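You operate a simulated robot arm through the tools that you are given. There is no shell and no other tool. Be economical: measure what you need, move in short steps, check, and stop when the job is done.

You run a simulated two-armed robot. Do the job below in one go: nothing can be reset, and whatever is moved stays where it is left.

TASK
Empty the bag on the black mat into the vent hood.
Fine: hood knob open first and left open; orange plug on the bag; run the vacuum pump till its gauge passes -0.5, then pump off and plug back.

It is judged by the outcome, as a careful person would: the job done as asked, and still so three seconds after it is handed in. It fails if anything else is knocked over, pushed out of place, dropped, spilled or broken.

THE ROBOT
Two 7-joint arms with two-finger grippers on one trunk, on a base that drives. Base frame: it is fixed to the floor where the robot stands at the start and does not move with it; the origin is under the middle of the robot, x ahead of it, y to its left, z up. Units: mm, rad, N and s.
The left shoulder is at the start at [50, 191, 1217], the right one opposite. With the tool pointing down near the work surface each hand reaches from about 100 to 720 mm from the robot's upright axis, wherever it stands, measured 20 degrees to its own side. Places, roughly: bleed tap [700, 1600, 900]; blue knob [800, 1900, 900]; blue plug (2x2x5 cm) [600, 1300, 900]; blue tap [700, 1900, 900]; bypass knob [700, -300, 1000]; can valve [700, 600, 1100]; cylinder valve [700, 2400, 1000]; green plug (2x2x5 cm) [600, 700, 900]; hood knob [800, 0, 1000]; orange port [600, 0, 900]; purple plug (2x2x5 cm) [600, 500, 900]; red knob [800, 2000, 900]; red plug (2x2x5 cm) [600, 1400, 900]; red tap [700, 2000, 900]; regulator knob [500, 2400, 1000]; span knob [800, 800, 1100]. Payload 2.69 kg a hand.
Tool frame (each hand has its own): the origin (TCP) lies between the finger pads and is the grasp point; the fingertips stand 20 mm ahead of it; z points along the fingers, y is the line along which they close. Largest opening 100 mm; the body of the gripper starts 63 mm behind the TCP.
Orientation is that of the tool frame in the base frame, as a unit quaternion [w, x, y, z]. With the fingers straight down and closing along the base's y, the tool's x points along the base's -x, its y along +y and its z along -z.

THE INTERFACE
- The arms move only by the tool play_rows. It takes "left_increments", "right_increments" or both (then of equal length, played together; a hand with none holds still); each is a list of rows, each a list of 7 numbers: the turn, a rotation vector about the tool's x, y, z in rad, then the shift along the tool's x, y, z in mm, then the finger opening in mm, from 0 to 100. In form: [[rx, ry, rz, tx, ty, tz, jaw], ...]. A call has 1 to 12 rows; each row shifts and turns the commanded pose from where the row before left it, along the tool's axes as they then stand. Rows are played at 5 a second. More than 50 mm and 0.15 rad between two rows, or a gripper value outside its range, and nothing of the call is played. A pose out of reach is approached as far as the arm can. The call stops where the force on the tool passes 40 N (or 10 N more than at its start, if that is more) or the arm is blocked; 0.2 s more then pass. The fingers move at their own pace (about 153 mm/s each) and stop on an object; they squeeze with about 21 N. The grip force told is the motor's: it shows also when the fingers shut on nothing. Time passes only in rows, and 0.2 s behind the last, so rows that do not move let the fingers close. It gives the time, the measured TCP pose, the force on the tool (base axes), the opening and the grip force at its end, in the units of the frame above (readings bear some noise), with the torque about the TCP (base axes, N m) and any sound that the robot's microphone picked up.
- Cameras (640 x 400 px; columns grow to the right, rows downward): "scene" is now at [141.9, -3.5, 1391.1]; the picture's right is [-0.02, -1.00, 0.00], its down [-0.50, 0.01, -0.86] and it looks along [0.86, -0.02, -0.50] (base axes); focal length 214 px, centre (320, 200). "left" rides on the left gripper at [70, 19, -99] in its tool frame; the picture's right is [-0.26, 0.97, 0.00], its down [-0.75, -0.20, -0.63] and it looks along [-0.61, -0.16, 0.78] (tool axes); focal length 230 px, centre (320, 200). "right" rides on the right gripper at [70, -19, -99] in its tool frame; the picture's right is [0.26, 0.97, 0.00], its down [-0.75, 0.20, -0.63] and it looks along [-0.61, 0.16, 0.78] (tool axes); focal length 230 px, centre (320, 200). There is no depth. A picture from a camera that has moved, and an enlarged one, comes with that camera's place and axes in the base frame and with its lens. The place of the scene camera against the robot may be out by one fixed shift of up to 18 mm in any direction.
- camera(camera): a new picture of that camera. The clock stands still meanwhile.
- raise_lower(by): slides the trunk up (or, below 0, down) by that many mm; the arms and the scene camera ride with it, the base frame stays. It gives what a move gives, with no picture.
- roll_base(legs): drives the robot by 1 to 6 legs, each [ahead, left, turn to the left] in mm, mm and rad, along the robot's own axes; the way and the turn of a leg run together, so that a leg with both is an arc; at most 1500 mm and 3.142 rad a leg. The arms and the cameras ride along, it lands a little off, and it stops where it bumps. It gives what a move gives.
- head_to(pan, tilt): turns the head with the scene camera to pan (to the left, within 1.396 rad either way) and tilt (down, from -0.506 to 1.204), counted from straight ahead of the robot. It gives what a move gives.
- enlarge(camera, box): a new picture of the part [left, top, right, bottom] of that camera's present view, enlarged. The clock stands still meanwhile.
- sign_off(): hands the job in; it is judged then, once.

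Go step by step. Nothing tells you exact positions but the pictures and the camera data: compare them with the known pose of the tool, close in by small moves and look again before you grip or let go. The budget is 120 turns and 92 pictures, counting those below and the enlarged ones. Unless the task says otherwise, let go and move clear before handing in, and close with one line.

The tools are called as a command line: name --argument value ..., lists and objects as JSON in quotes. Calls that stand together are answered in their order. play_rows: Moves the arms, as the interface text tells. Its arguments: {"type":"object","properties":{"left_increments":{"type":"array","items":{"type":"array","items":{"type":"number"}}},"right_increments":{"type":"array","items":{"type":"array","items":{"type":"number"}}}},"required":[]} The other tools are called the same way: raise_lower (by) slides the trunk up or down; roll_base (legs) drives the base; head_to (pan, tilt) turns the head that bears the scene camera; camera (camera) takes a picture; enlarge (camera, box) takes an enlarged picture of a part of a camera's view; sign_off () hands the job in.

At the start:

```text
t: 0.0
left_tcp_pos: [424.9, 129.0, 1302.1]
left_ee_rot: [0.0, 0.0, 1.0, -0.001]
left_ft_force: [-0.1, -0.3, -0.8]
left_moment: [0.04, 0.0, 0.0]
left_gripper_width: 99.9
left_finger_force: 0.1
right_tcp_pos: [390.3, -213.8, 1324.6]
right_ee_rot: [0.0, 0.0, 1.0, 0.0]
right_ft_force: [0.7, 0.9, -0.4]
right_moment: [0.0, 0.01, 0.0]
right_gripper_width: 99.8
right_finger_force: 0.1
trunk travel left (down, up): [-275.0, 48.0]
robot x, y, heading: [-0.4, -0.4, -0.004]
head pan, tilt: [-0.017, 0.529]
```

scene: 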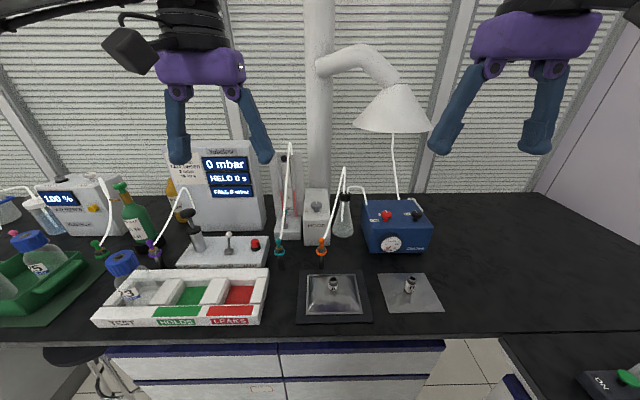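
right: 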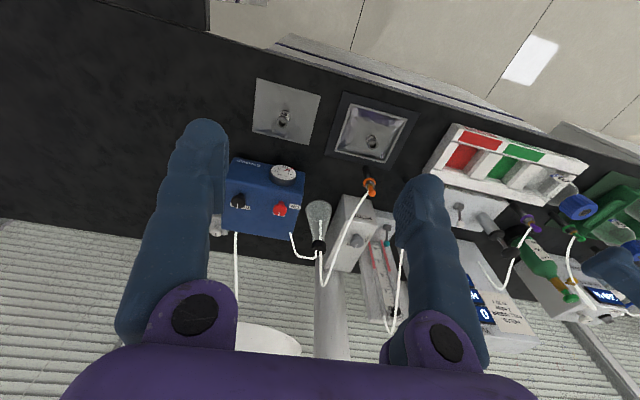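
left: 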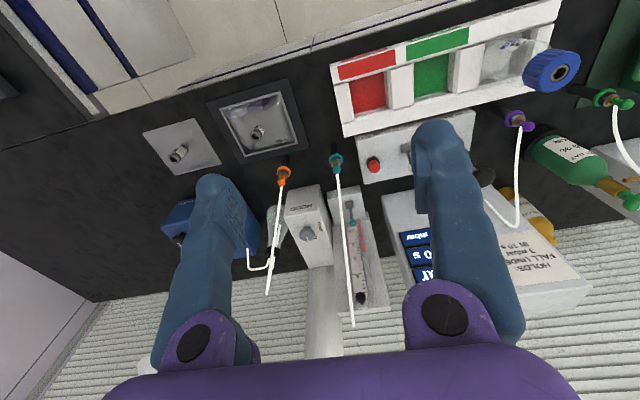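

I see the bag on the black mat, the orange plug in its holder behind it, the hood box with a grey knob, and the blue pump to the right. I'll zoom in first.

enlarge --camera "scene" --box '[260, 160, 460, 330]'

enlarge --camera "left" --box '[130, 80, 390, 300]'

enlarge --camera "right" --box '[200, 60, 440, 280]'

```text
2.35 times, centred on (360, 245) of scene
camera zoom: at [141.9, -3.5, 1391.1], right [-0.02, -1.0, 0.0], down [-0.5, 0.01, -0.86], along [0.86, -0.02, -0.5], focal length 505 px, centre (226, 94)
```

zoom: 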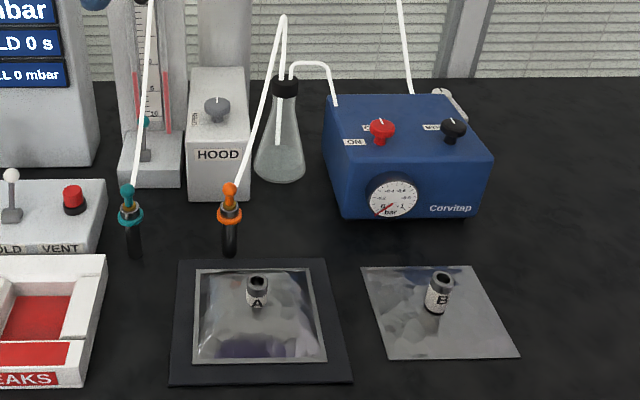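

```text
1.82 times, centred on (260, 190) of left
camera zoom: at [356.2, 147.7, 1401.2], right [0.26, 0.97, 0.0], down [0.75, -0.2, 0.63], along [0.61, -0.16, -0.78], focal length 418 px, centre (429, 218)
```

zoom: 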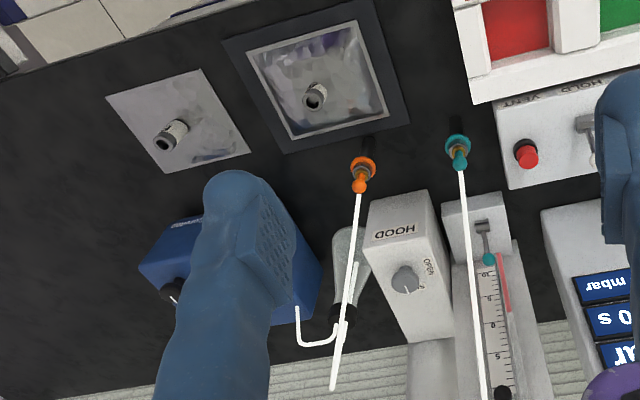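

```text
1.82 times, centred on (320, 170) of right
camera zoom: at [321.7, -232.0, 1423.5], right [-0.26, 0.97, 0.0], down [0.75, 0.2, 0.63], along [0.61, 0.16, -0.78], focal length 418 px, centre (320, 254)
```

zoom: 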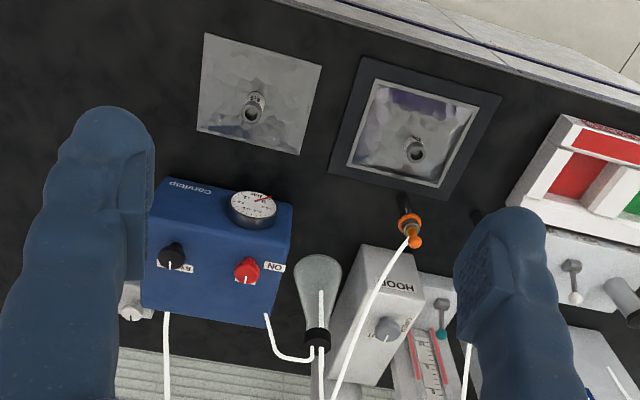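

Bag A sits on the black mat and the orange plug is parked around [628, -20, 930]. The knobs lie far away, so I roll forward a bit and look again.

roll_base --legs '[[120, 0, 0]]'

camera --camera "scene"

camera --camera "left"

camera --camera "right"

```text
t: 1.1
left_tcp_pos: [486.1, 129.1, 1299.6]
left_ee_rot: [-0.003, 0.0, 1.0, 0.0]
left_ft_force: [1.4, 0.0, 0.5]
left_moment: [-0.02, 0.03, -0.01]
left_gripper_width: 99.9
left_finger_force: 0.1
right_tcp_pos: [449.8, -213.0, 1322.7]
right_ee_rot: [-0.002, 0.001, 1.0, 0.0]
right_ft_force: [-0.6, -0.7, -0.1]
right_moment: [0.0, 0.03, 0.02]
right_gripper_width: 99.9
right_finger_force: 0.0
trunk travel left (down, up): [-275.0, 48.0]
robot x, y, heading: [58.3, -0.2, -0.001]
head pan, tilt: [-0.017, 0.529]
stopped in leg 1: the robot was blocked; the commanded pose is now the measured one
```

```text
85 pictures are left
camera scene: at [201.9, -3.7, 1390.5], right [-0.02, -1.0, 0.0], down [-0.51, 0.01, -0.86], along [0.86, -0.02, -0.51], focal length 214 px, centre (320, 200)
```

scene: 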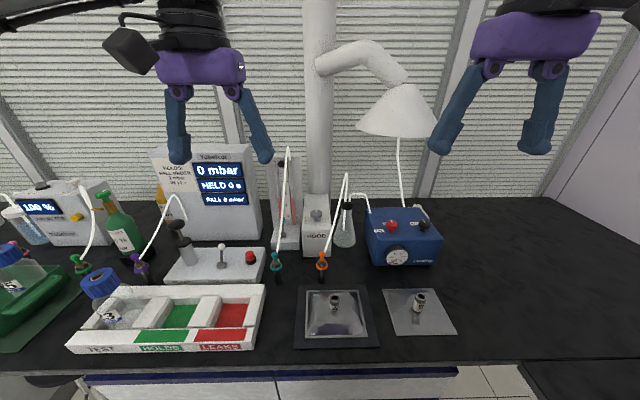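

```text
84 pictures are left
camera left: at [416.9, 147.4, 1399.9], right [0.26, 0.97, 0.0], down [0.75, -0.2, 0.63], along [0.61, -0.16, -0.78], focal length 230 px, centre (320, 200)
```

left: 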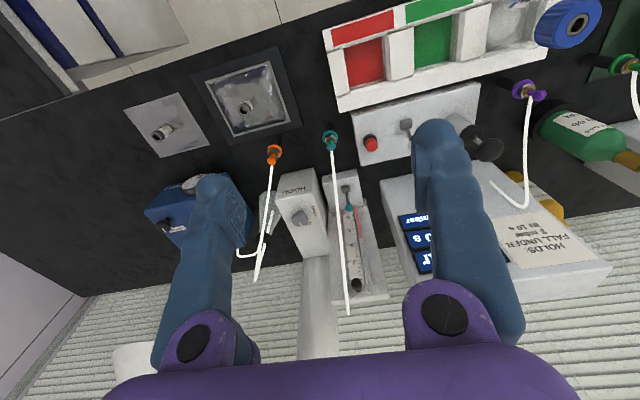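

```text
83 pictures are left
camera right: at [382.3, -232.4, 1422.2], right [-0.26, 0.97, 0.0], down [0.75, 0.2, 0.63], along [0.61, 0.16, -0.78], focal length 230 px, centre (320, 200)
```

right: 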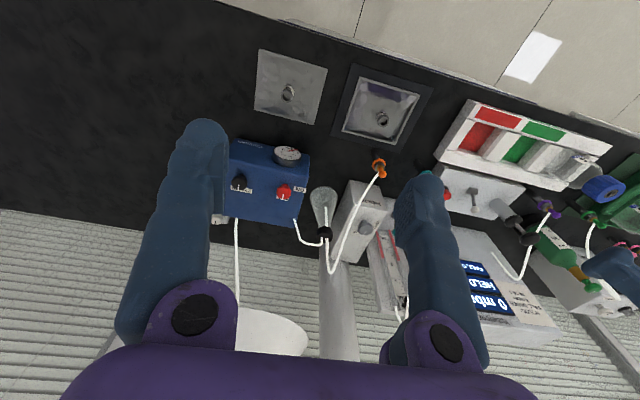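

The base is against the bench now, 58 mm ahead. I place the hood knob near [783, 7, 986], the pump's red knob near [722, -234, 985] and the black bypass near [728, -340, 985]. I need sharper views of all three.

enlarge --camera "scene" --box '[290, 180, 370, 260]'

enlarge --camera "scene" --box '[360, 195, 450, 275]'

enlarge --camera "left" --box '[225, 130, 355, 260]'

enlarge --camera "right" --box '[220, 130, 340, 240]'

```text
5.00 times, centred on (330, 220) of scene
camera zoom: at [201.9, -3.7, 1390.5], right [-0.02, -1.0, 0.0], down [-0.51, 0.01, -0.86], along [0.86, -0.02, -0.51], focal length 1072 px, centre (270, 100)
```

zoom: 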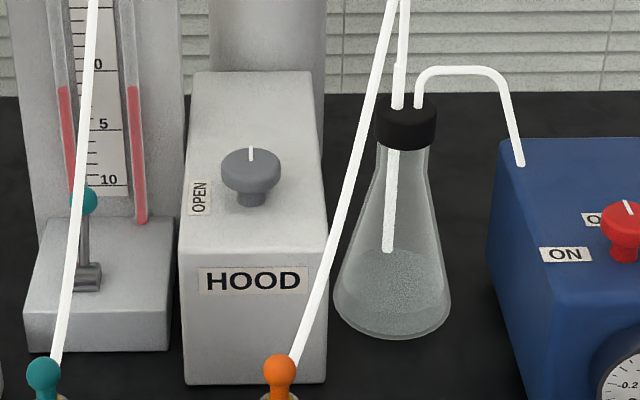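

```text
5.00 times, centred on (405, 235) of scene
camera zoom: at [201.9, -3.7, 1390.5], right [-0.02, -1.0, 0.0], down [-0.51, 0.01, -0.86], along [0.86, -0.02, -0.51], focal length 1072 px, centre (-105, 25)
```

zoom: 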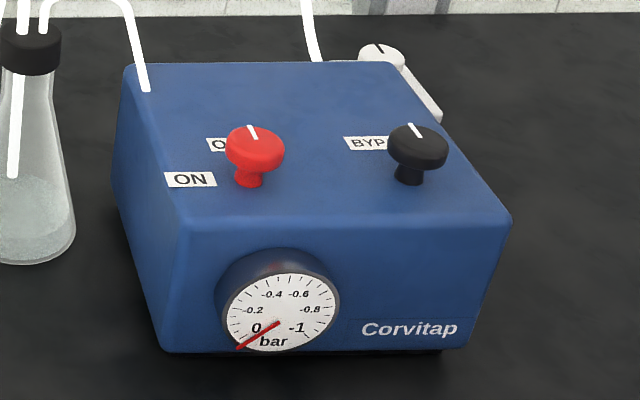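

```text
3.08 times, centred on (290, 195) of left
camera zoom: at [416.9, 147.4, 1399.9], right [0.26, 0.97, 0.0], down [0.75, -0.2, 0.63], along [0.61, -0.16, -0.78], focal length 708 px, centre (412, 215)
```

zoom: 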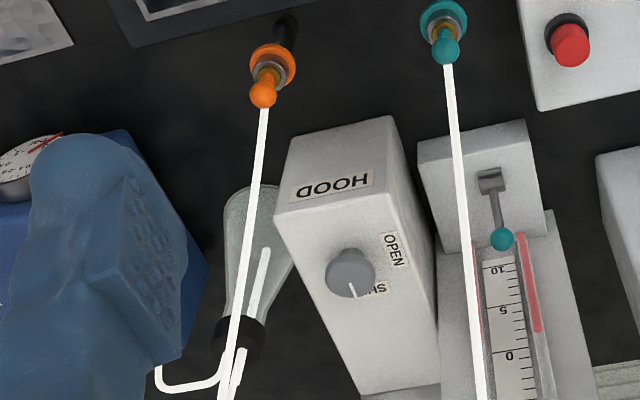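

```text
3.64 times, centred on (280, 185) of right
camera zoom: at [382.3, -232.4, 1422.2], right [-0.26, 0.97, 0.0], down [0.75, 0.2, 0.63], along [0.61, 0.16, -0.78], focal length 837 px, centre (466, 254)
```

zoom: 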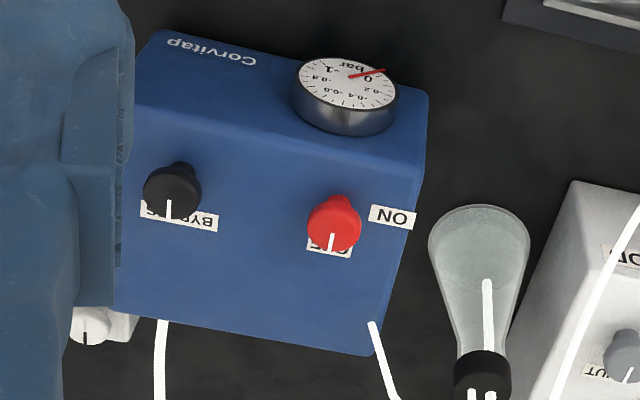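

All three knobs point to the back: hood at SHUT, pump at OFF, and OPEN/ON lies 90° to the left of each. Turning the base left brings the right shoulder nearer to all of them, so I back off slightly and turn.

roll_base --legs '[[-60, 0, 0], [0, 0, 0.9]]'

head_to --pan -0.9 --tilt 0.6

camera --camera "scene"

```text
t: 4.4
left_tcp_pos: [156.0, 415.8, 1302.4]
left_ee_rot: [0.0, -0.439, 0.898, 0.0]
left_ft_force: [-0.2, -0.8, -0.2]
left_moment: [0.02, 0.02, 0.0]
left_gripper_width: 100.0
left_finger_force: 0.0
right_tcp_pos: [405.5, 176.8, 1324.9]
right_ee_rot: [-0.001, -0.44, 0.898, 0.0]
right_ft_force: [-0.4, 0.0, -0.5]
right_moment: [0.0, -0.01, -0.01]
right_gripper_width: 99.9
right_finger_force: 0.0
trunk travel left (down, up): [-275.0, 48.0]
robot x, y, heading: [-3.8, -1.9, 0.908]
head pan, tilt: [-0.017, 0.529]
```

```text
t: 5.6
left_tcp_pos: [157.3, 416.0, 1301.8]
left_ee_rot: [0.0, -0.439, 0.898, 0.0]
left_ft_force: [0.6, -0.5, 0.0]
left_moment: [-0.01, -0.02, -0.02]
left_gripper_width: 99.9
left_finger_force: 0.0
right_tcp_pos: [405.6, 177.9, 1324.4]
right_ee_rot: [-0.001, -0.439, 0.898, 0.0]
right_ft_force: [0.0, 0.4, 0.1]
right_moment: [0.0, -0.03, -0.01]
right_gripper_width: 100.3
right_finger_force: 0.1
trunk travel left (down, up): [-275.0, 48.0]
robot x, y, heading: [-1.0, -0.5, 0.908]
head pan, tilt: [-0.901, 0.6]
```

```text
78 pictures are left
camera scene: at [121.8, 30.6, 1384.6], right [0.01, -1.0, 0.0], down [-0.56, -0.01, -0.83], along [0.83, 0.01, -0.56], focal length 214 px, centre (320, 200)
```

scene: 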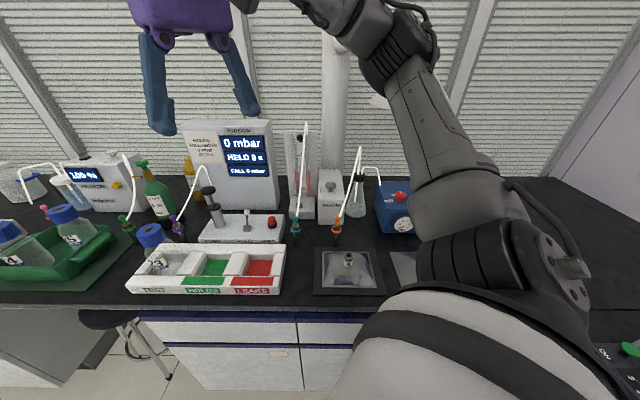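

The turn went clean and the view is good. I edge the base ahead 40 mm along the bench frame's x.

roll_base --legs '[[25, -31, 0]]'

```text
t: 6.5
left_tcp_pos: [196.5, 415.8, 1302.3]
left_ee_rot: [0.0, -0.44, 0.898, 0.0]
left_ft_force: [-0.2, 0.0, -0.2]
left_moment: [0.0, 0.04, -0.01]
left_gripper_width: 100.1
left_finger_force: 0.2
right_tcp_pos: [444.9, 179.0, 1323.9]
right_ee_rot: [-0.001, -0.439, 0.898, 0.001]
right_ft_force: [0.4, 0.0, 0.3]
right_moment: [-0.01, 0.05, 0.03]
right_gripper_width: 100.0
right_finger_force: 0.0
trunk travel left (down, up): [-275.0, 48.0]
robot x, y, heading: [36.3, -0.9, 0.91]
head pan, tilt: [-0.901, 0.6]
```

Base settled. I bring the right hand over the region in front of the hood knob, turning it square to the bench.

play_rows --right_increments '[[0, 0, 0.15, 0, 0, 20, 100], [0, 0, 0.15, 0, 0, 20, 100], [0, 0, 0.15, 0, 0, 20, 100], [0, 0, 0.15, 0, 0, 20, 100], [0, 0, 0.15, 0, 0, 20, 100], [0, 0, 0.15, 0, 0, 20, 100], [0, 0, 0, -40, -28, 0, 100], [0, 0, 0, -40, -28, 0, 100], [0, 0, 0, -40, -28, 0, 100], [0, 0, 0, -40, -28, 0, 100], [0, 0, 0, -40, -28, 0, 100], [0, 0, 0, -40, -28, 0, 100]]'

camera --camera "right"

camera --camera "scene"

```text
t: 9.1
left_tcp_pos: [195.8, 415.6, 1301.1]
left_ee_rot: [0.0, -0.44, 0.898, 0.0]
left_ft_force: [0.9, 0.2, -0.1]
left_moment: [0.03, 0.0, 0.04]
left_gripper_width: 99.8
left_finger_force: 0.1
right_tcp_pos: [686.5, 12.5, 1204.2]
right_ee_rot: [-0.001, -0.005, 1.0, 0.0]
right_ft_force: [-0.2, -0.5, 0.9]
right_moment: [0.04, 0.01, 0.04]
right_gripper_width: 100.0
right_finger_force: 0.2
trunk travel left (down, up): [-275.0, 48.0]
robot x, y, heading: [39.6, 5.0, 0.906]
head pan, tilt: [-0.901, 0.6]
```

```text
77 pictures are left
camera right: at [617.8, -6.9, 1302.4], right [-0.27, 0.96, 0.0], down [0.75, 0.21, 0.63], along [0.61, 0.17, -0.78], focal length 230 px, centre (320, 200)
```

right: 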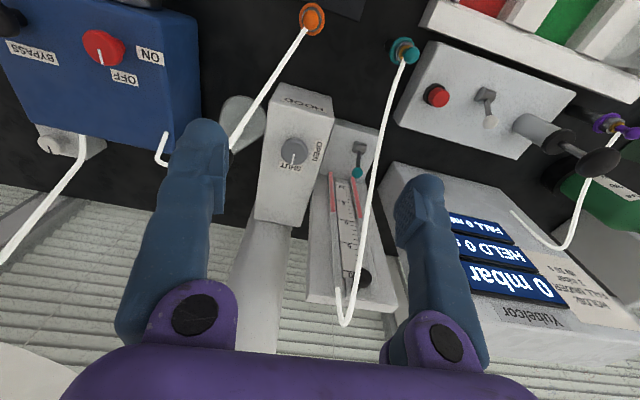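

```text
76 pictures are left
camera scene: at [161.5, 30.4, 1384.6], right [0.01, -1.0, 0.0], down [-0.57, 0.0, -0.82], along [0.82, 0.01, -0.57], focal length 214 px, centre (320, 200)
```

scene: 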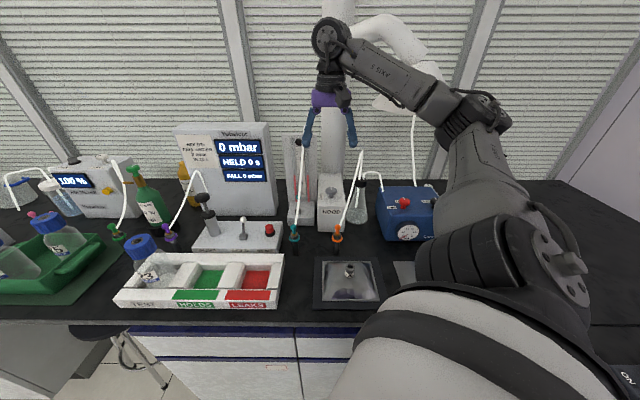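

The hood knob's labels are clear (SHUT behind, OPEN to the left), and the knob is near [787, 3]. I go above it with fingers partly closed.

play_rows --right_increments '[[0, 0, 0, -33, -3, 0, 66], [0, 0, 0, -33, -3, 0, 66], [0, 0, 0, -34, -3, 0, 66], [0, 0, 0, 0, 0, 45, 66], [0, 0, 0, 0, 0, 45, 66]]'

camera --camera "right"

enlarge --camera "scene" --box '[270, 90, 410, 250]'

```text
t: 10.3
left_tcp_pos: [196.9, 416.5, 1303.3]
left_ee_rot: [0.0, -0.441, 0.898, 0.001]
left_ft_force: [0.3, -0.1, 0.4]
left_moment: [-0.03, 0.0, -0.01]
left_gripper_width: 100.0
left_finger_force: 0.0
right_tcp_pos: [786.6, 6.5, 1115.0]
right_ee_rot: [-0.001, -0.005, 1.0, -0.001]
right_ft_force: [-0.2, -0.9, 0.1]
right_moment: [0.01, 0.01, 0.03]
right_gripper_width: 65.8
right_finger_force: 0.0
trunk travel left (down, up): [-275.0, 48.0]
robot x, y, heading: [36.1, 3.5, 0.907]
head pan, tilt: [-0.901, 0.6]
```

```text
75 pictures are left
camera right: at [717.8, -13.6, 1213.1], right [-0.27, 0.96, 0.0], down [0.75, 0.21, 0.63], along [0.61, 0.17, -0.78], focal length 230 px, centre (320, 200)
```

right: 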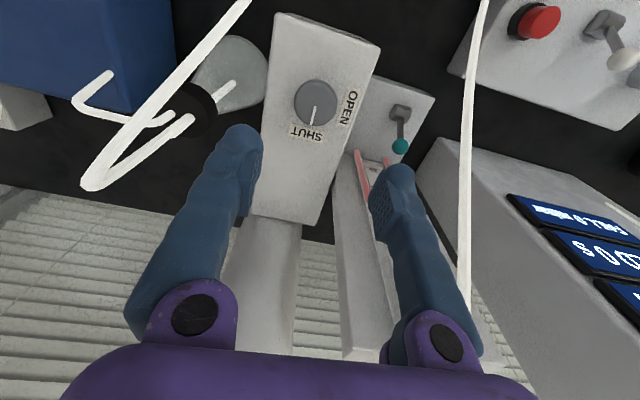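

```text
2.50 times, centred on (340, 170) of scene
camera zoom: at [161.5, 31.1, 1384.6], right [0.01, -1.0, 0.0], down [-0.57, -0.01, -0.82], along [0.82, 0.01, -0.57], focal length 536 px, centre (270, 275)
```

zoom: 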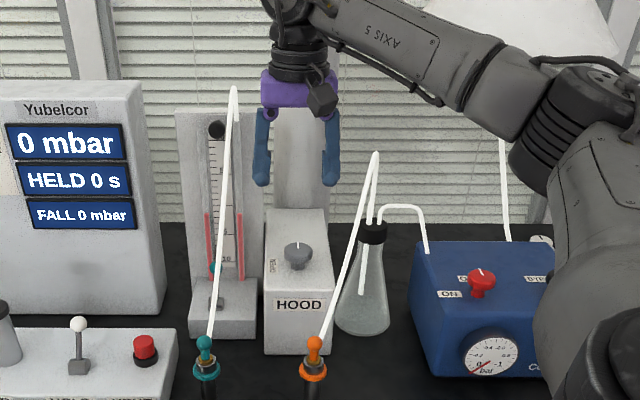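

The knob lies just behind and right of the hand's centre, near [779, 0]. I shift over and come down partway.

play_rows --right_increments '[[0, 0, 0, 7, -7, 0, 66], [0, 0, 0, 0, 0, 40, 66], [0, 0, 0, 0, 0, 40, 66]]'

camera --camera "right"

enlarge --camera "scene" --box '[300, 130, 370, 230]'

```text
t: 11.1
left_tcp_pos: [196.2, 416.0, 1300.3]
left_ee_rot: [0.001, -0.439, 0.898, -0.001]
left_ft_force: [-1.0, -0.9, 1.0]
left_moment: [-0.01, 0.0, 0.0]
left_gripper_width: 100.1
left_finger_force: 0.0
right_tcp_pos: [780.1, -2.8, 1033.8]
right_ee_rot: [-0.001, -0.005, 1.0, 0.001]
right_ft_force: [0.7, -0.5, 0.5]
right_moment: [0.02, -0.01, -0.05]
right_gripper_width: 65.8
right_finger_force: 0.1
trunk travel left (down, up): [-275.0, 48.0]
robot x, y, heading: [34.2, 2.0, 0.91]
head pan, tilt: [-0.901, 0.6]
```

```text
73 pictures are left
camera right: at [711.2, -22.6, 1133.1], right [-0.27, 0.96, 0.0], down [0.75, 0.21, 0.63], along [0.61, 0.17, -0.78], focal length 230 px, centre (320, 200)
```

right: 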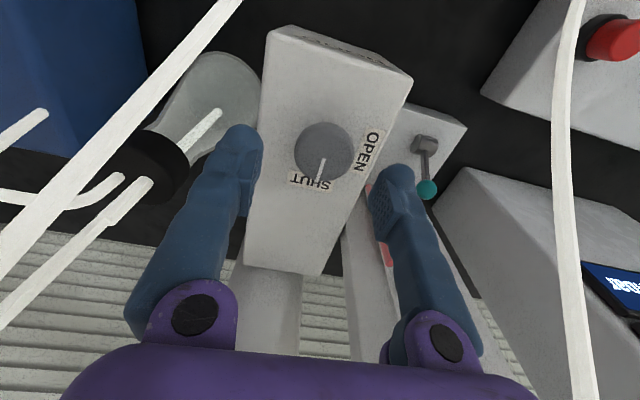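

```text
4.00 times, centred on (335, 180) of scene
camera zoom: at [161.3, 30.9, 1384.7], right [0.01, -1.0, 0.0], down [-0.57, -0.01, -0.82], along [0.82, 0.01, -0.57], focal length 858 px, centre (260, 280)
```

zoom: 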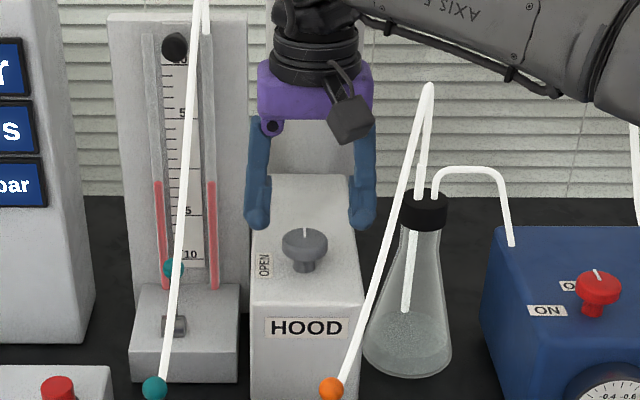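

Fingers straddle the knob in line. I lower onto it and close.

play_rows --right_increments '[[0, 0, 0, 2, 2, 22, 66], [0, 0, 0, 0, 0, 22, 66], [0, 0, 0, 0, 0, 0, 66]]'

camera --camera "right"

enlarge --camera "scene" --box '[300, 130, 370, 230]'

```text
t: 11.9
left_tcp_pos: [195.3, 416.1, 1302.2]
left_ee_rot: [0.001, -0.44, 0.898, 0.001]
left_ft_force: [0.7, -0.5, 0.7]
left_moment: [0.0, -0.01, 0.0]
left_gripper_width: 99.8
left_finger_force: 0.1
right_tcp_pos: [778.0, -0.5, 992.2]
right_ee_rot: [0.0, -0.005, 1.0, 0.0]
right_ft_force: [0.1, -1.0, -0.9]
right_moment: [0.0, 0.0, 0.0]
right_gripper_width: 66.0
right_finger_force: 0.0
trunk travel left (down, up): [-275.0, 48.0]
robot x, y, heading: [36.4, -2.4, 0.907]
head pan, tilt: [-0.901, 0.6]
```

```text
71 pictures are left
camera right: at [708.9, -19.9, 1089.7], right [-0.27, 0.96, 0.0], down [0.75, 0.21, 0.63], along [0.61, 0.17, -0.78], focal length 230 px, centre (320, 200)
```

right: 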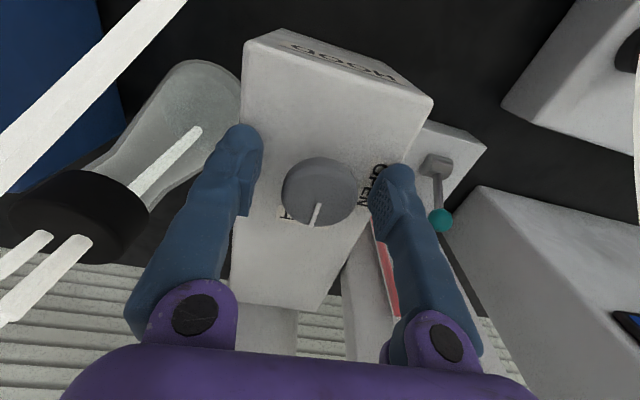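

```text
4.00 times, centred on (335, 180) of scene
camera zoom: at [160.9, 31.1, 1384.6], right [0.01, -1.0, 0.0], down [-0.56, -0.01, -0.83], along [0.83, 0.01, -0.56], focal length 858 px, centre (260, 280)
```

zoom: 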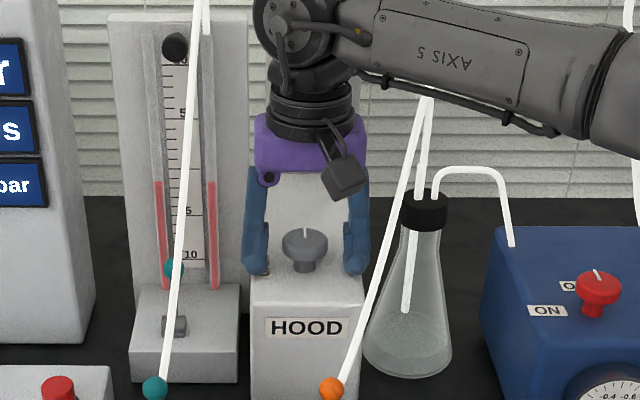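

The knob head sits right at the grasp point. I close on it.

play_rows --right_increments '[[0, 0, 0, -2, 0, 4, 66], [0, 0, 0, 0, 0, 0, 20], [0, 0, 0, 0, 0, 0, 20], [0, 0, 0, 0, 0, 0, 20]]'

```text
t: 12.9
left_tcp_pos: [193.0, 416.0, 1302.3]
left_ee_rot: [0.001, -0.44, 0.898, 0.0]
left_ft_force: [-0.2, 0.1, -0.2]
left_moment: [-0.01, -0.04, 0.0]
left_gripper_width: 99.9
left_finger_force: 0.1
right_tcp_pos: [777.9, -0.3, 988.5]
right_ee_rot: [0.002, -0.005, 1.0, 0.0]
right_ft_force: [1.7, -14.0, 27.8]
right_moment: [-0.68, 0.07, 0.36]
right_gripper_width: 33.7
right_finger_force: 40.3
trunk travel left (down, up): [-275.0, 48.0]
robot x, y, heading: [37.0, 2.1, 0.906]
head pan, tilt: [-0.901, 0.6]
```

Gripped at 34 mm with some side and vertical load. I ease the pose a little before turning.

play_rows --right_increments '[[0, 0, 0, 0, -1.5, -1.5, 20], [0, 0, 0, 0, 0, 0, 20]]'

enlarge --camera "right" --box '[200, 100, 440, 280]'

```text
t: 13.5
left_tcp_pos: [193.6, 416.9, 1301.3]
left_ee_rot: [0.0, -0.44, 0.898, 0.0]
left_ft_force: [-0.3, -0.8, 0.1]
left_moment: [0.0, 0.0, -0.01]
left_gripper_width: 100.1
left_finger_force: 0.1
right_tcp_pos: [778.1, -0.1, 990.5]
right_ee_rot: [0.002, -0.005, 1.0, 0.001]
right_ft_force: [3.2, 3.9, 15.0]
right_moment: [0.08, -0.74, -0.01]
right_gripper_width: 33.3
right_finger_force: 44.9
trunk travel left (down, up): [-275.0, 48.0]
robot x, y, heading: [37.8, -1.1, 0.909]
head pan, tilt: [-0.901, 0.6]
```

```text
2.22 times, centred on (320, 190) of right
camera zoom: at [709.8, -19.9, 1088.1], right [-0.27, 0.96, 0.0], down [0.75, 0.21, 0.63], along [0.61, 0.17, -0.78], focal length 511 px, centre (320, 222)
```

zoom: 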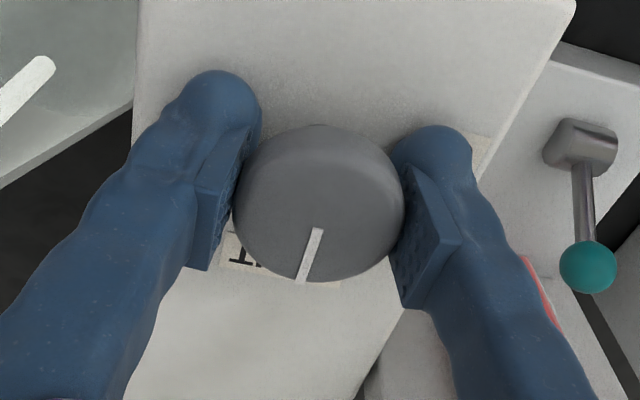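

Good grip. I turn the knob counter-clockwise in small steps.

play_rows --right_increments '[[0, 0, -0.1, 0, 0, 0, 20], [0, 0, -0.1, 0, 0, 0, 20], [0, 0, -0.1, 0, 0, 0, 20], [0, 0, -0.1, 0, 0, 0, 20]]'

enlarge --camera "right" --box '[200, 100, 440, 280]'

```text
t: 14.5
left_tcp_pos: [194.3, 417.4, 1302.5]
left_ee_rot: [0.001, -0.44, 0.898, 0.0]
left_ft_force: [0.5, 0.0, -0.3]
left_moment: [0.0, -0.02, 0.01]
left_gripper_width: 100.0
left_finger_force: 0.0
right_tcp_pos: [777.9, -0.5, 989.9]
right_ee_rot: [0.001, -0.204, 0.979, 0.0]
right_ft_force: [6.4, 8.3, 17.3]
right_moment: [-0.11, 0.43, -0.09]
right_gripper_width: 33.4
right_finger_force: 44.8
trunk travel left (down, up): [-275.0, 48.0]
robot x, y, heading: [34.2, -2.1, 0.912]
head pan, tilt: [-0.901, 0.6]
```

```text
2.22 times, centred on (320, 190) of right
camera zoom: at [723.0, -46.0, 1088.2], right [-0.62, 0.78, 0.0], down [0.61, 0.48, 0.63], along [0.49, 0.39, -0.78], focal length 511 px, centre (320, 222)
```

zoom: 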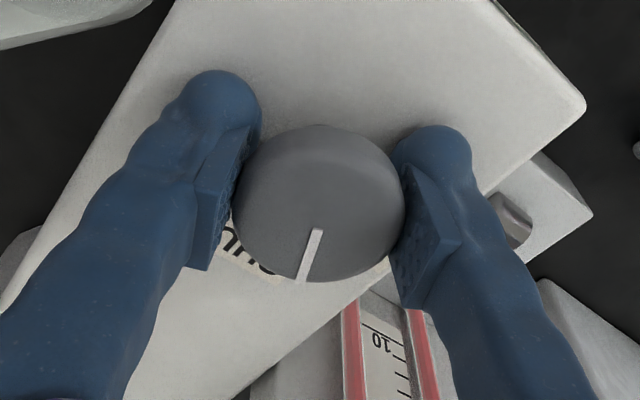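

The pointer follows. To keep the wrist camera away from the orange hose, I re-grip and turn in two further strokes.

play_rows --right_increments '[[0, 0, 0, 0, 0, 0, 62], [0, 0, 0.15, 0, 0, 0, 62], [0, 0, 0.15, 0, 0, 0, 62], [0, 0, 0.15, 0, 0, 0, 62], [0, 0, 0.15, 0, 0, 0, 62], [0, 0, 0, 0, 0, 0, 20], [0, 0, 0, 0, 0, 0, 20], [0, 0, -0.15, 0, 0, 0, 20], [0, 0, -0.15, 0, 0, 0, 20], [0, 0, -0.15, 0, 0, 0, 20], [0, 0, -0.15, 0, 0, 0, 20]]'

enlarge --camera "right" --box '[200, 100, 440, 280]'

```text
t: 16.9
left_tcp_pos: [193.1, 417.5, 1302.3]
left_ee_rot: [0.001, -0.44, 0.898, -0.001]
left_ft_force: [-0.5, 0.6, -0.4]
left_moment: [-0.01, -0.02, -0.03]
left_gripper_width: 100.0
left_finger_force: 0.0
right_tcp_pos: [777.8, -1.8, 989.4]
right_ee_rot: [0.0, -0.205, 0.979, 0.0]
right_ft_force: [-2.5, 3.9, 18.4]
right_moment: [-0.04, 0.44, -0.08]
right_gripper_width: 33.5
right_finger_force: 44.8
trunk travel left (down, up): [-275.0, 48.0]
robot x, y, heading: [36.3, 5.1, 0.909]
head pan, tilt: [-0.901, 0.6]
```

```text
2.22 times, centred on (320, 190) of right
camera zoom: at [721.7, -46.6, 1088.3], right [-0.62, 0.78, 0.0], down [0.61, 0.49, 0.63], along [0.49, 0.39, -0.78], focal length 511 px, centre (320, 222)
```

zoom: 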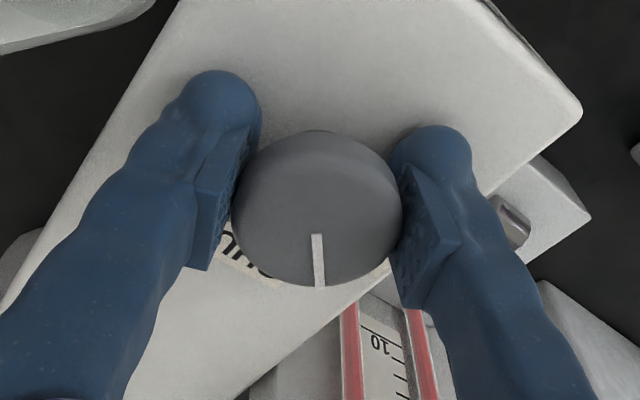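

On release the knob appears to spring back, so it must be turned in one longer stroke. I turn further now, past halfway, and see where it settles when let go.

play_rows --right_increments '[[0, 0, -0.12, 0, 0, 0, 20], [0, 0, -0.12, 0, 0, 0, 20], [0, 0, -0.12, 0, 0, 0, 20], [0, 0, -0.12, 0, 0, 0, 20], [0, 0, -0.06, 0, 0, 0, 20]]'

camera --camera "right"

enlarge --camera "scene" --box '[300, 130, 370, 230]'

```text
t: 18.1
left_tcp_pos: [200.6, 415.8, 1300.7]
left_ee_rot: [-0.001, -0.438, 0.899, 0.0]
left_ft_force: [0.8, 0.4, 0.6]
left_moment: [-0.04, 0.03, -0.04]
left_gripper_width: 100.0
left_finger_force: 0.0
right_tcp_pos: [778.6, -1.6, 988.5]
right_ee_rot: [0.006, -0.404, 0.914, -0.014]
right_ft_force: [8.0, -7.1, -8.0]
right_moment: [0.48, -0.42, -0.08]
right_gripper_width: 33.3
right_finger_force: 44.9
right hand out of reach, approached as far as the arm can: row 4, 5
trunk travel left (down, up): [-275.0, 48.0]
robot x, y, heading: [36.9, -1.2, 0.904]
head pan, tilt: [-0.901, 0.6]
stopped in row 5 (right hand): the force on the tool passed its limit at 44 N (the readings are from after the stop); the commanded pose is now the measured one
```

```text
66 pictures are left
camera right: at [743.6, -64.6, 1089.4], right [-0.89, 0.46, -0.03], down [0.34, 0.7, 0.62], along [0.31, 0.54, -0.78], focal length 230 px, centre (320, 200)
```

right: 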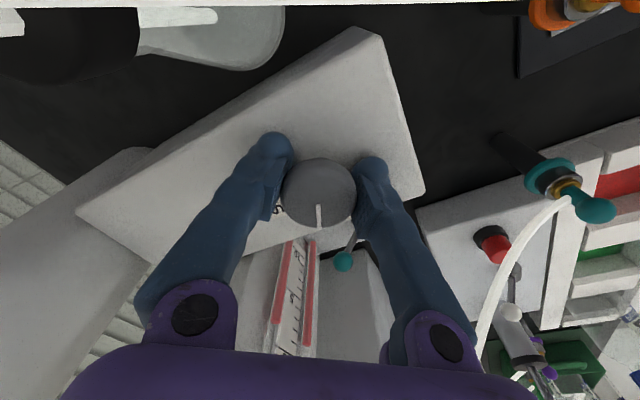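

```text
4.00 times, centred on (335, 180) of scene
camera zoom: at [163.5, 30.5, 1384.1], right [0.01, -1.0, 0.0], down [-0.57, 0.0, -0.82], along [0.82, 0.0, -0.57], focal length 858 px, centre (260, 280)
```

zoom: 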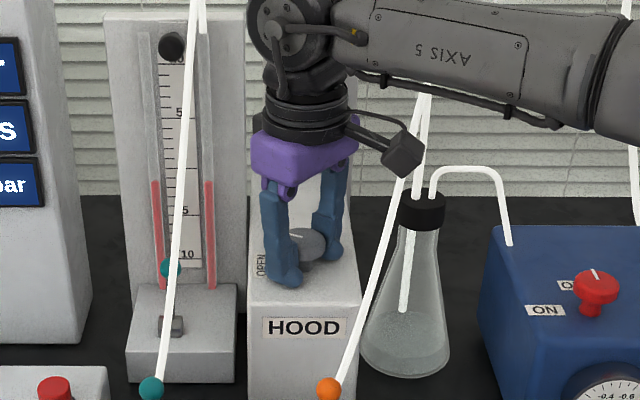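

The wrist hit its limit at about 1 rad of knob turn. I let go and see where the knob stays.

play_rows --right_increments '[[0, 0, 0, 0, 0, 0, 62], [0, 0, 0, 0, 0, -15, 62], [0, 0, 0, 0, 0, -15, 62]]'

enlarge --camera "right" --box '[200, 80, 440, 260]'

```text
t: 18.9
left_tcp_pos: [196.9, 415.9, 1300.5]
left_ee_rot: [0.0, -0.438, 0.899, -0.001]
left_ft_force: [0.8, -0.1, -0.1]
left_moment: [-0.02, -0.03, 0.04]
left_gripper_width: 100.0
left_finger_force: 0.0
right_tcp_pos: [774.3, 0.7, 1022.0]
right_ee_rot: [0.007, -0.407, 0.914, -0.011]
right_ft_force: [-0.2, -0.3, 0.0]
right_moment: [0.0, 0.04, 0.01]
right_gripper_width: 61.9
right_finger_force: 0.0
trunk travel left (down, up): [-275.0, 48.0]
robot x, y, heading: [34.6, -2.7, 0.902]
head pan, tilt: [-0.901, 0.6]
```

```text
2.22 times, centred on (320, 170) of right
camera zoom: at [740.4, -61.7, 1121.6], right [-0.89, 0.46, -0.03], down [0.34, 0.7, 0.63], along [0.3, 0.55, -0.78], focal length 511 px, centre (320, 267)
```

zoom: 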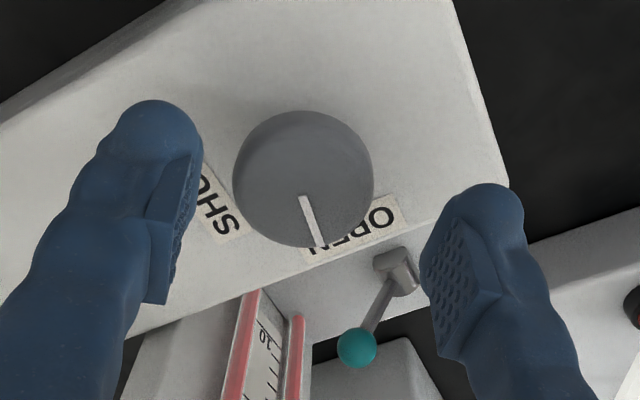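

The knob holds where it's left, now past halfway towards OPEN. I swing the hand back above it, re-grip and turn the rest.

play_rows --right_increments '[[-0.026, 0.004, 0.0, 0, 0, 0, 62], [0, 0, 0.15, 0, 0, 0, 62], [0, 0, 0.15, 0, 0, 0, 62], [0, 0, 0.15, 0, 0, 0, 62], [0, 0, 0.15, 0, 0, 0, 62], [0, 0, 0, -4, -2, 16, 62], [0, 0, 0, 0, 0, 16, 62], [0, 0, 0, 0, 0, 0, 62], [0, 0, 0, 0, 0, 0, 20], [0, 0, 0, 0, 0, 0, 20], [0, 0, 0, 0, 0, 0, 20]]'

enlarge --camera "right" --box '[200, 100, 440, 280]'

```text
t: 21.3
left_tcp_pos: [198.1, 415.0, 1302.0]
left_ee_rot: [-0.001, -0.438, 0.899, -0.001]
left_ft_force: [0.2, 0.4, -0.3]
left_moment: [-0.03, -0.02, -0.02]
left_gripper_width: 100.3
left_finger_force: 0.0
right_tcp_pos: [780.8, -1.6, 990.7]
right_ee_rot: [0.001, -0.119, 0.993, -0.001]
right_ft_force: [-1.5, 3.3, -2.4]
right_moment: [0.14, -0.32, -0.03]
right_gripper_width: 33.7
right_finger_force: 45.2
trunk travel left (down, up): [-275.0, 48.0]
robot x, y, heading: [36.2, -2.2, 0.911]
head pan, tilt: [-0.901, 0.6]
```

```text
2.22 times, centred on (320, 190) of right
camera zoom: at [717.1, -35.0, 1089.4], right [-0.48, 0.88, 0.0], down [0.68, 0.37, 0.63], along [0.55, 0.3, -0.78], focal length 511 px, centre (320, 222)
```

zoom: 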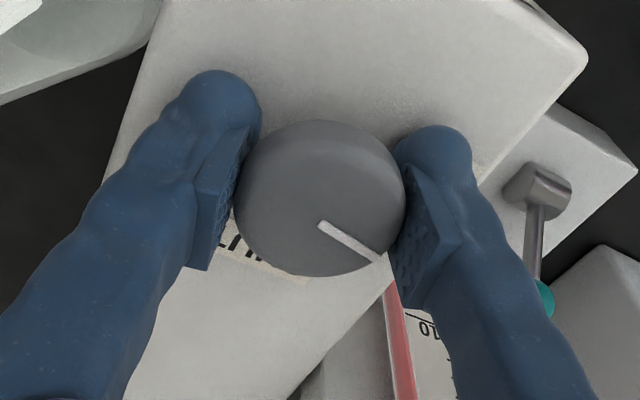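

Pointer is about 1.08 rad round; I turn 0.5 more.

play_rows --right_increments '[[0, 0, -0.1, 0, 0, 0, 20], [0, 0, -0.1, 0, 0, 0, 20], [0, 0, -0.1, 0, 0, 0, 20], [0, 0, -0.1, 0, 0, 0, 20], [0, 0, -0.1, 0, 0, 0, 20], [0, 0, 0, 0, 0, 0, 20], [0, 0, 0, 0, 0, 0, 62], [0, 0, 0, 0, 0, 0, 62], [0, 0, 0, 0, 0, -25, 62], [0, 0, 0, 0, 0, -25, 62], [0, 0, 0, 0, 0, -40, 62]]'

enlarge --camera "right" --box '[200, 40, 440, 220]'

```text
t: 23.7
left_tcp_pos: [197.6, 414.9, 1300.3]
left_ee_rot: [0.0, -0.438, 0.899, 0.0]
left_ft_force: [0.5, 0.3, 0.2]
left_moment: [0.03, 0.0, -0.01]
left_gripper_width: 99.8
left_finger_force: 0.2
right_tcp_pos: [778.1, -0.5, 1081.4]
right_ee_rot: [0.0, -0.361, 0.932, 0.0]
right_ft_force: [0.0, 0.5, 0.5]
right_moment: [0.01, -0.04, -0.02]
right_gripper_width: 61.8
right_finger_force: 0.0
trunk travel left (down, up): [-275.0, 48.0]
robot x, y, heading: [36.8, 0.1, 0.91]
head pan, tilt: [-0.901, 0.6]
```

```text
2.22 times, centred on (320, 130) of right
camera zoom: at [740.9, -60.7, 1179.6], right [-0.84, 0.54, 0.0], down [0.42, 0.65, 0.63], along [0.34, 0.53, -0.78], focal length 511 px, centre (320, 356)
```

zoom: 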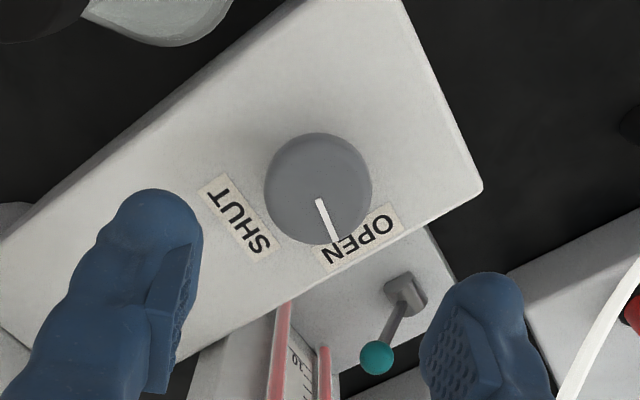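

The pointer reads about 1.15 rad, just short of OPEN's centre; either it slipped or that is the stop. I grip again, turn a little and look before letting go.

play_rows --right_increments '[[0, 0, 0.15, 0, 0, 0, 62], [0, 0, 0.15, 0, 0, 0, 62], [0, 0, 0.15, 0, 0, 30, 62], [0, 0, 0, 0, 0, 30, 62], [0, 0, 0, 0, 0, 31, 62], [0, 0, 0, 0, 0, 0, 20], [0, 0, 0, 0, 0, 0, 20], [0, 0, 0, 0, 0, 0, 20], [0, 0, -0.1, 0, 0, 0, 20], [0, 0, -0.1, 0, 0, 0, 20], [0, 0, -0.1, 0, 0, 0, 20]]'

enlarge --camera "right" --box '[200, 100, 440, 280]'

```text
t: 26.1
left_tcp_pos: [197.9, 415.7, 1300.8]
left_ee_rot: [0.0, -0.438, 0.899, 0.0]
left_ft_force: [0.7, -0.3, 0.0]
left_moment: [0.01, -0.03, 0.0]
left_gripper_width: 100.1
left_finger_force: 0.1
right_tcp_pos: [779.3, -0.4, 989.2]
right_ee_rot: [0.0, -0.29, 0.957, -0.001]
right_ft_force: [1.8, -2.8, 0.2]
right_moment: [0.16, -0.03, -1.02]
right_gripper_width: 33.0
right_finger_force: 45.3
trunk travel left (down, up): [-275.0, 48.0]
robot x, y, heading: [37.1, -1.5, 0.909]
head pan, tilt: [-0.901, 0.6]
```

```text
2.22 times, centred on (320, 190) of right
camera zoom: at [732.3, -55.0, 1088.4], right [-0.75, 0.66, 0.0], down [0.51, 0.58, 0.63], along [0.42, 0.47, -0.78], focal length 511 px, centre (320, 222)
```

zoom: 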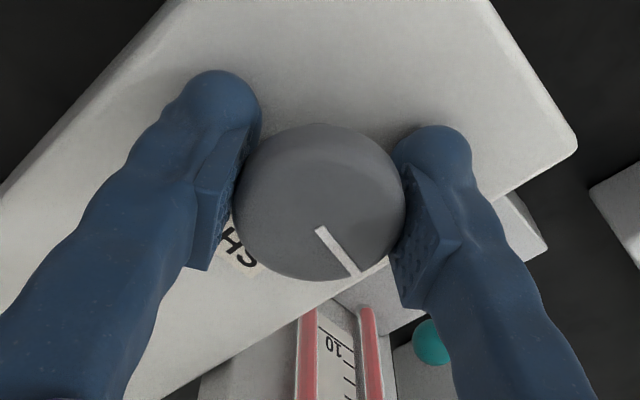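

The torque of 1 N·m shows the knob is hard against its stop at OPEN. I let go, rise, and move back to look at the plug and bag.

play_rows --right_increments '[[0, 0, 0.02, 0, 0, 0, 20], [0, 0, 0, 0, 0, 0, 64], [0, 0, 0, 0, 0, 0, 64], [0, 0, 0, 0, 0, -40, 64], [0, 0, 0, 0, 0, -40, 64], [0, 0, 0.14, 0, 0, -40, 64], [0, 0, 0.14, 0, 0, -40, 64], [0, 0, 0.15, 0, 0, 0, 64], [0, 0, 0.14, 0, 0, 0, 64]]'

play_rows --right_increments '[[0, 0, 0, 45, 0, 0, 64], [0, 0, 0, 45, 0, 0, 64], [0, 0, 0, 45, 0, 0, 64], [0, 0, 0, 45, 0, 0, 64], [0, 0, 0, 45, -8, 5, 64], [0, 0, 0, 30, -10, 15, 64]]'

camera --camera "right"

camera --camera "scene"

```text
t: 28.1
left_tcp_pos: [198.1, 416.4, 1301.1]
left_ee_rot: [-0.001, -0.438, 0.899, 0.0]
left_ft_force: [-0.5, 0.2, 0.4]
left_moment: [0.01, -0.01, -0.02]
left_gripper_width: 100.0
left_finger_force: 0.2
right_tcp_pos: [779.7, 0.2, 1149.5]
right_ee_rot: [0.0, 0.003, 1.0, 0.0]
right_ft_force: [-0.7, 0.2, -0.1]
right_moment: [0.01, 0.01, 0.02]
right_gripper_width: 64.1
right_finger_force: 0.0
trunk travel left (down, up): [-275.0, 48.0]
robot x, y, heading: [36.3, -5.3, 0.907]
head pan, tilt: [-0.901, 0.6]
```

```text
t: 29.5
left_tcp_pos: [197.6, 415.9, 1301.8]
left_ee_rot: [0.0, -0.439, 0.899, -0.001]
left_ft_force: [0.1, 0.9, 0.1]
left_moment: [0.01, -0.02, 0.02]
left_gripper_width: 99.8
left_finger_force: 0.1
right_tcp_pos: [522.1, -18.8, 1127.9]
right_ee_rot: [0.0, 0.001, 1.0, -0.001]
right_ft_force: [0.3, -0.4, 0.4]
right_moment: [-0.01, 0.01, 0.0]
right_gripper_width: 64.0
right_finger_force: 0.0
trunk travel left (down, up): [-275.0, 48.0]
robot x, y, heading: [36.7, -0.6, 0.907]
head pan, tilt: [-0.901, 0.6]
```

```text
60 pictures are left
camera right: at [453.2, -36.9, 1227.0], right [-0.25, 0.97, 0.0], down [0.75, 0.2, 0.63], along [0.61, 0.16, -0.78], focal length 230 px, centre (320, 200)
```

right: 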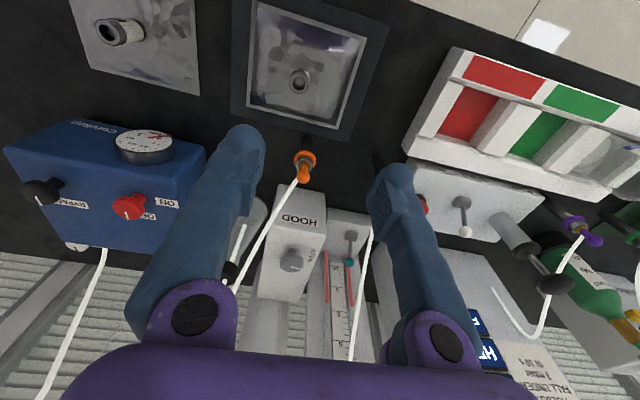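

```text
59 pictures are left
camera scene: at [161.1, 29.7, 1384.7], right [0.01, -1.0, 0.0], down [-0.56, 0.0, -0.83], along [0.83, 0.01, -0.56], focal length 214 px, centre (320, 200)
```

scene: 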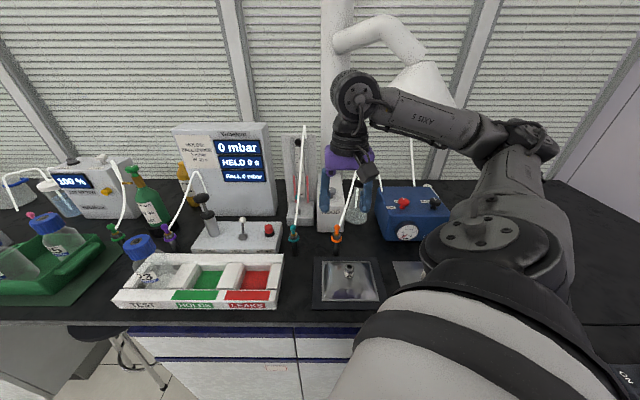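

I zoom in on the plug and the bag port.

enlarge --camera "right" --box '[230, 0, 400, 200]'

enlarge --camera "scene" --box '[300, 210, 400, 315]'

```text
2.00 times, centred on (315, 100) of right
camera zoom: at [453.2, -36.9, 1227.0], right [-0.25, 0.97, 0.0], down [0.75, 0.2, 0.63], along [0.61, 0.16, -0.78], focal length 460 px, centre (330, 400)
```

zoom: 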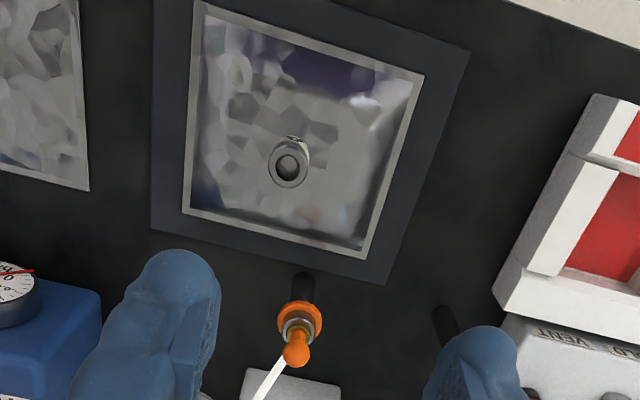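

```text
3.81 times, centred on (350, 262) of scene
camera zoom: at [161.1, 29.7, 1384.7], right [0.01, -1.0, 0.0], down [-0.56, 0.0, -0.83], along [0.83, 0.01, -0.56], focal length 817 px, centre (206, -38)
```

zoom: 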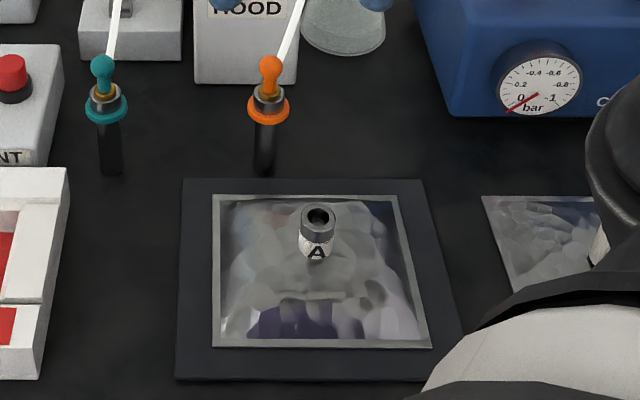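

The plug's ball top is near [630, -15, 955] with its ring at about z 922; the bag port mouth is near [524, -45, 900]. I come in above the plug.

play_rows --right_increments '[[0, 0, 0, -35, 1, 0, 60], [0, 0, 0, -35, 1, 20, 60], [0, 0, 0, -35, 1, 35, 60], [0, 0, 0, 0, 0, 40, 60]]'

camera --camera "right"

enlarge --camera "scene" --box '[300, 170, 380, 260]'

```text
t: 30.5
left_tcp_pos: [196.9, 414.8, 1301.4]
left_ee_rot: [0.0, -0.438, 0.899, 0.0]
left_ft_force: [0.9, -0.8, -0.2]
left_moment: [0.02, -0.02, -0.04]
left_gripper_width: 99.9
left_finger_force: 0.0
right_tcp_pos: [629.7, -14.5, 1034.9]
right_ee_rot: [0.0, 0.0, 1.0, 0.0]
right_ft_force: [-0.9, 0.4, -0.2]
right_moment: [0.01, -0.02, 0.0]
right_gripper_width: 60.2
right_finger_force: 0.1
trunk travel left (down, up): [-275.0, 48.0]
robot x, y, heading: [36.0, 0.6, 0.909]
head pan, tilt: [-0.901, 0.6]
```

```text
56 pictures are left
camera right: at [560.3, -33.3, 1133.0], right [-0.26, 0.97, 0.0], down [0.75, 0.2, 0.63], along [0.61, 0.16, -0.78], focal length 230 px, centre (320, 200)
```

right: 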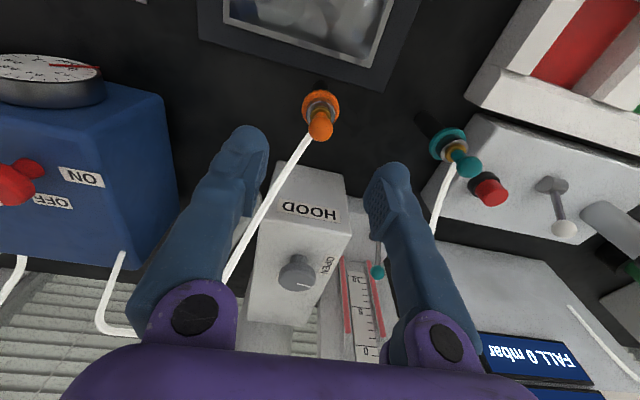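

```text
4.44 times, centred on (340, 215) of scene
camera zoom: at [161.4, 30.0, 1384.7], right [0.01, -1.0, 0.0], down [-0.56, 0.0, -0.83], along [0.83, 0.01, -0.56], focal length 953 px, centre (231, 133)
```

zoom: 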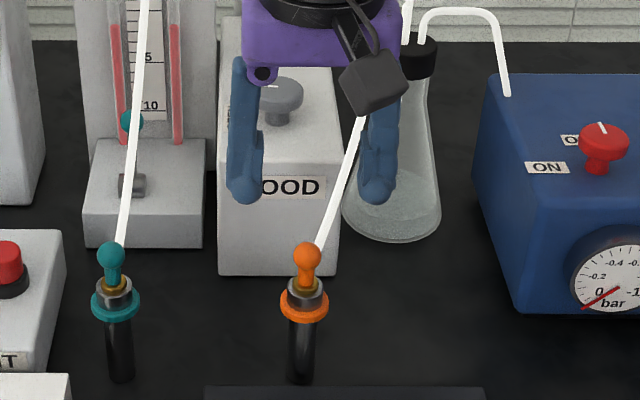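

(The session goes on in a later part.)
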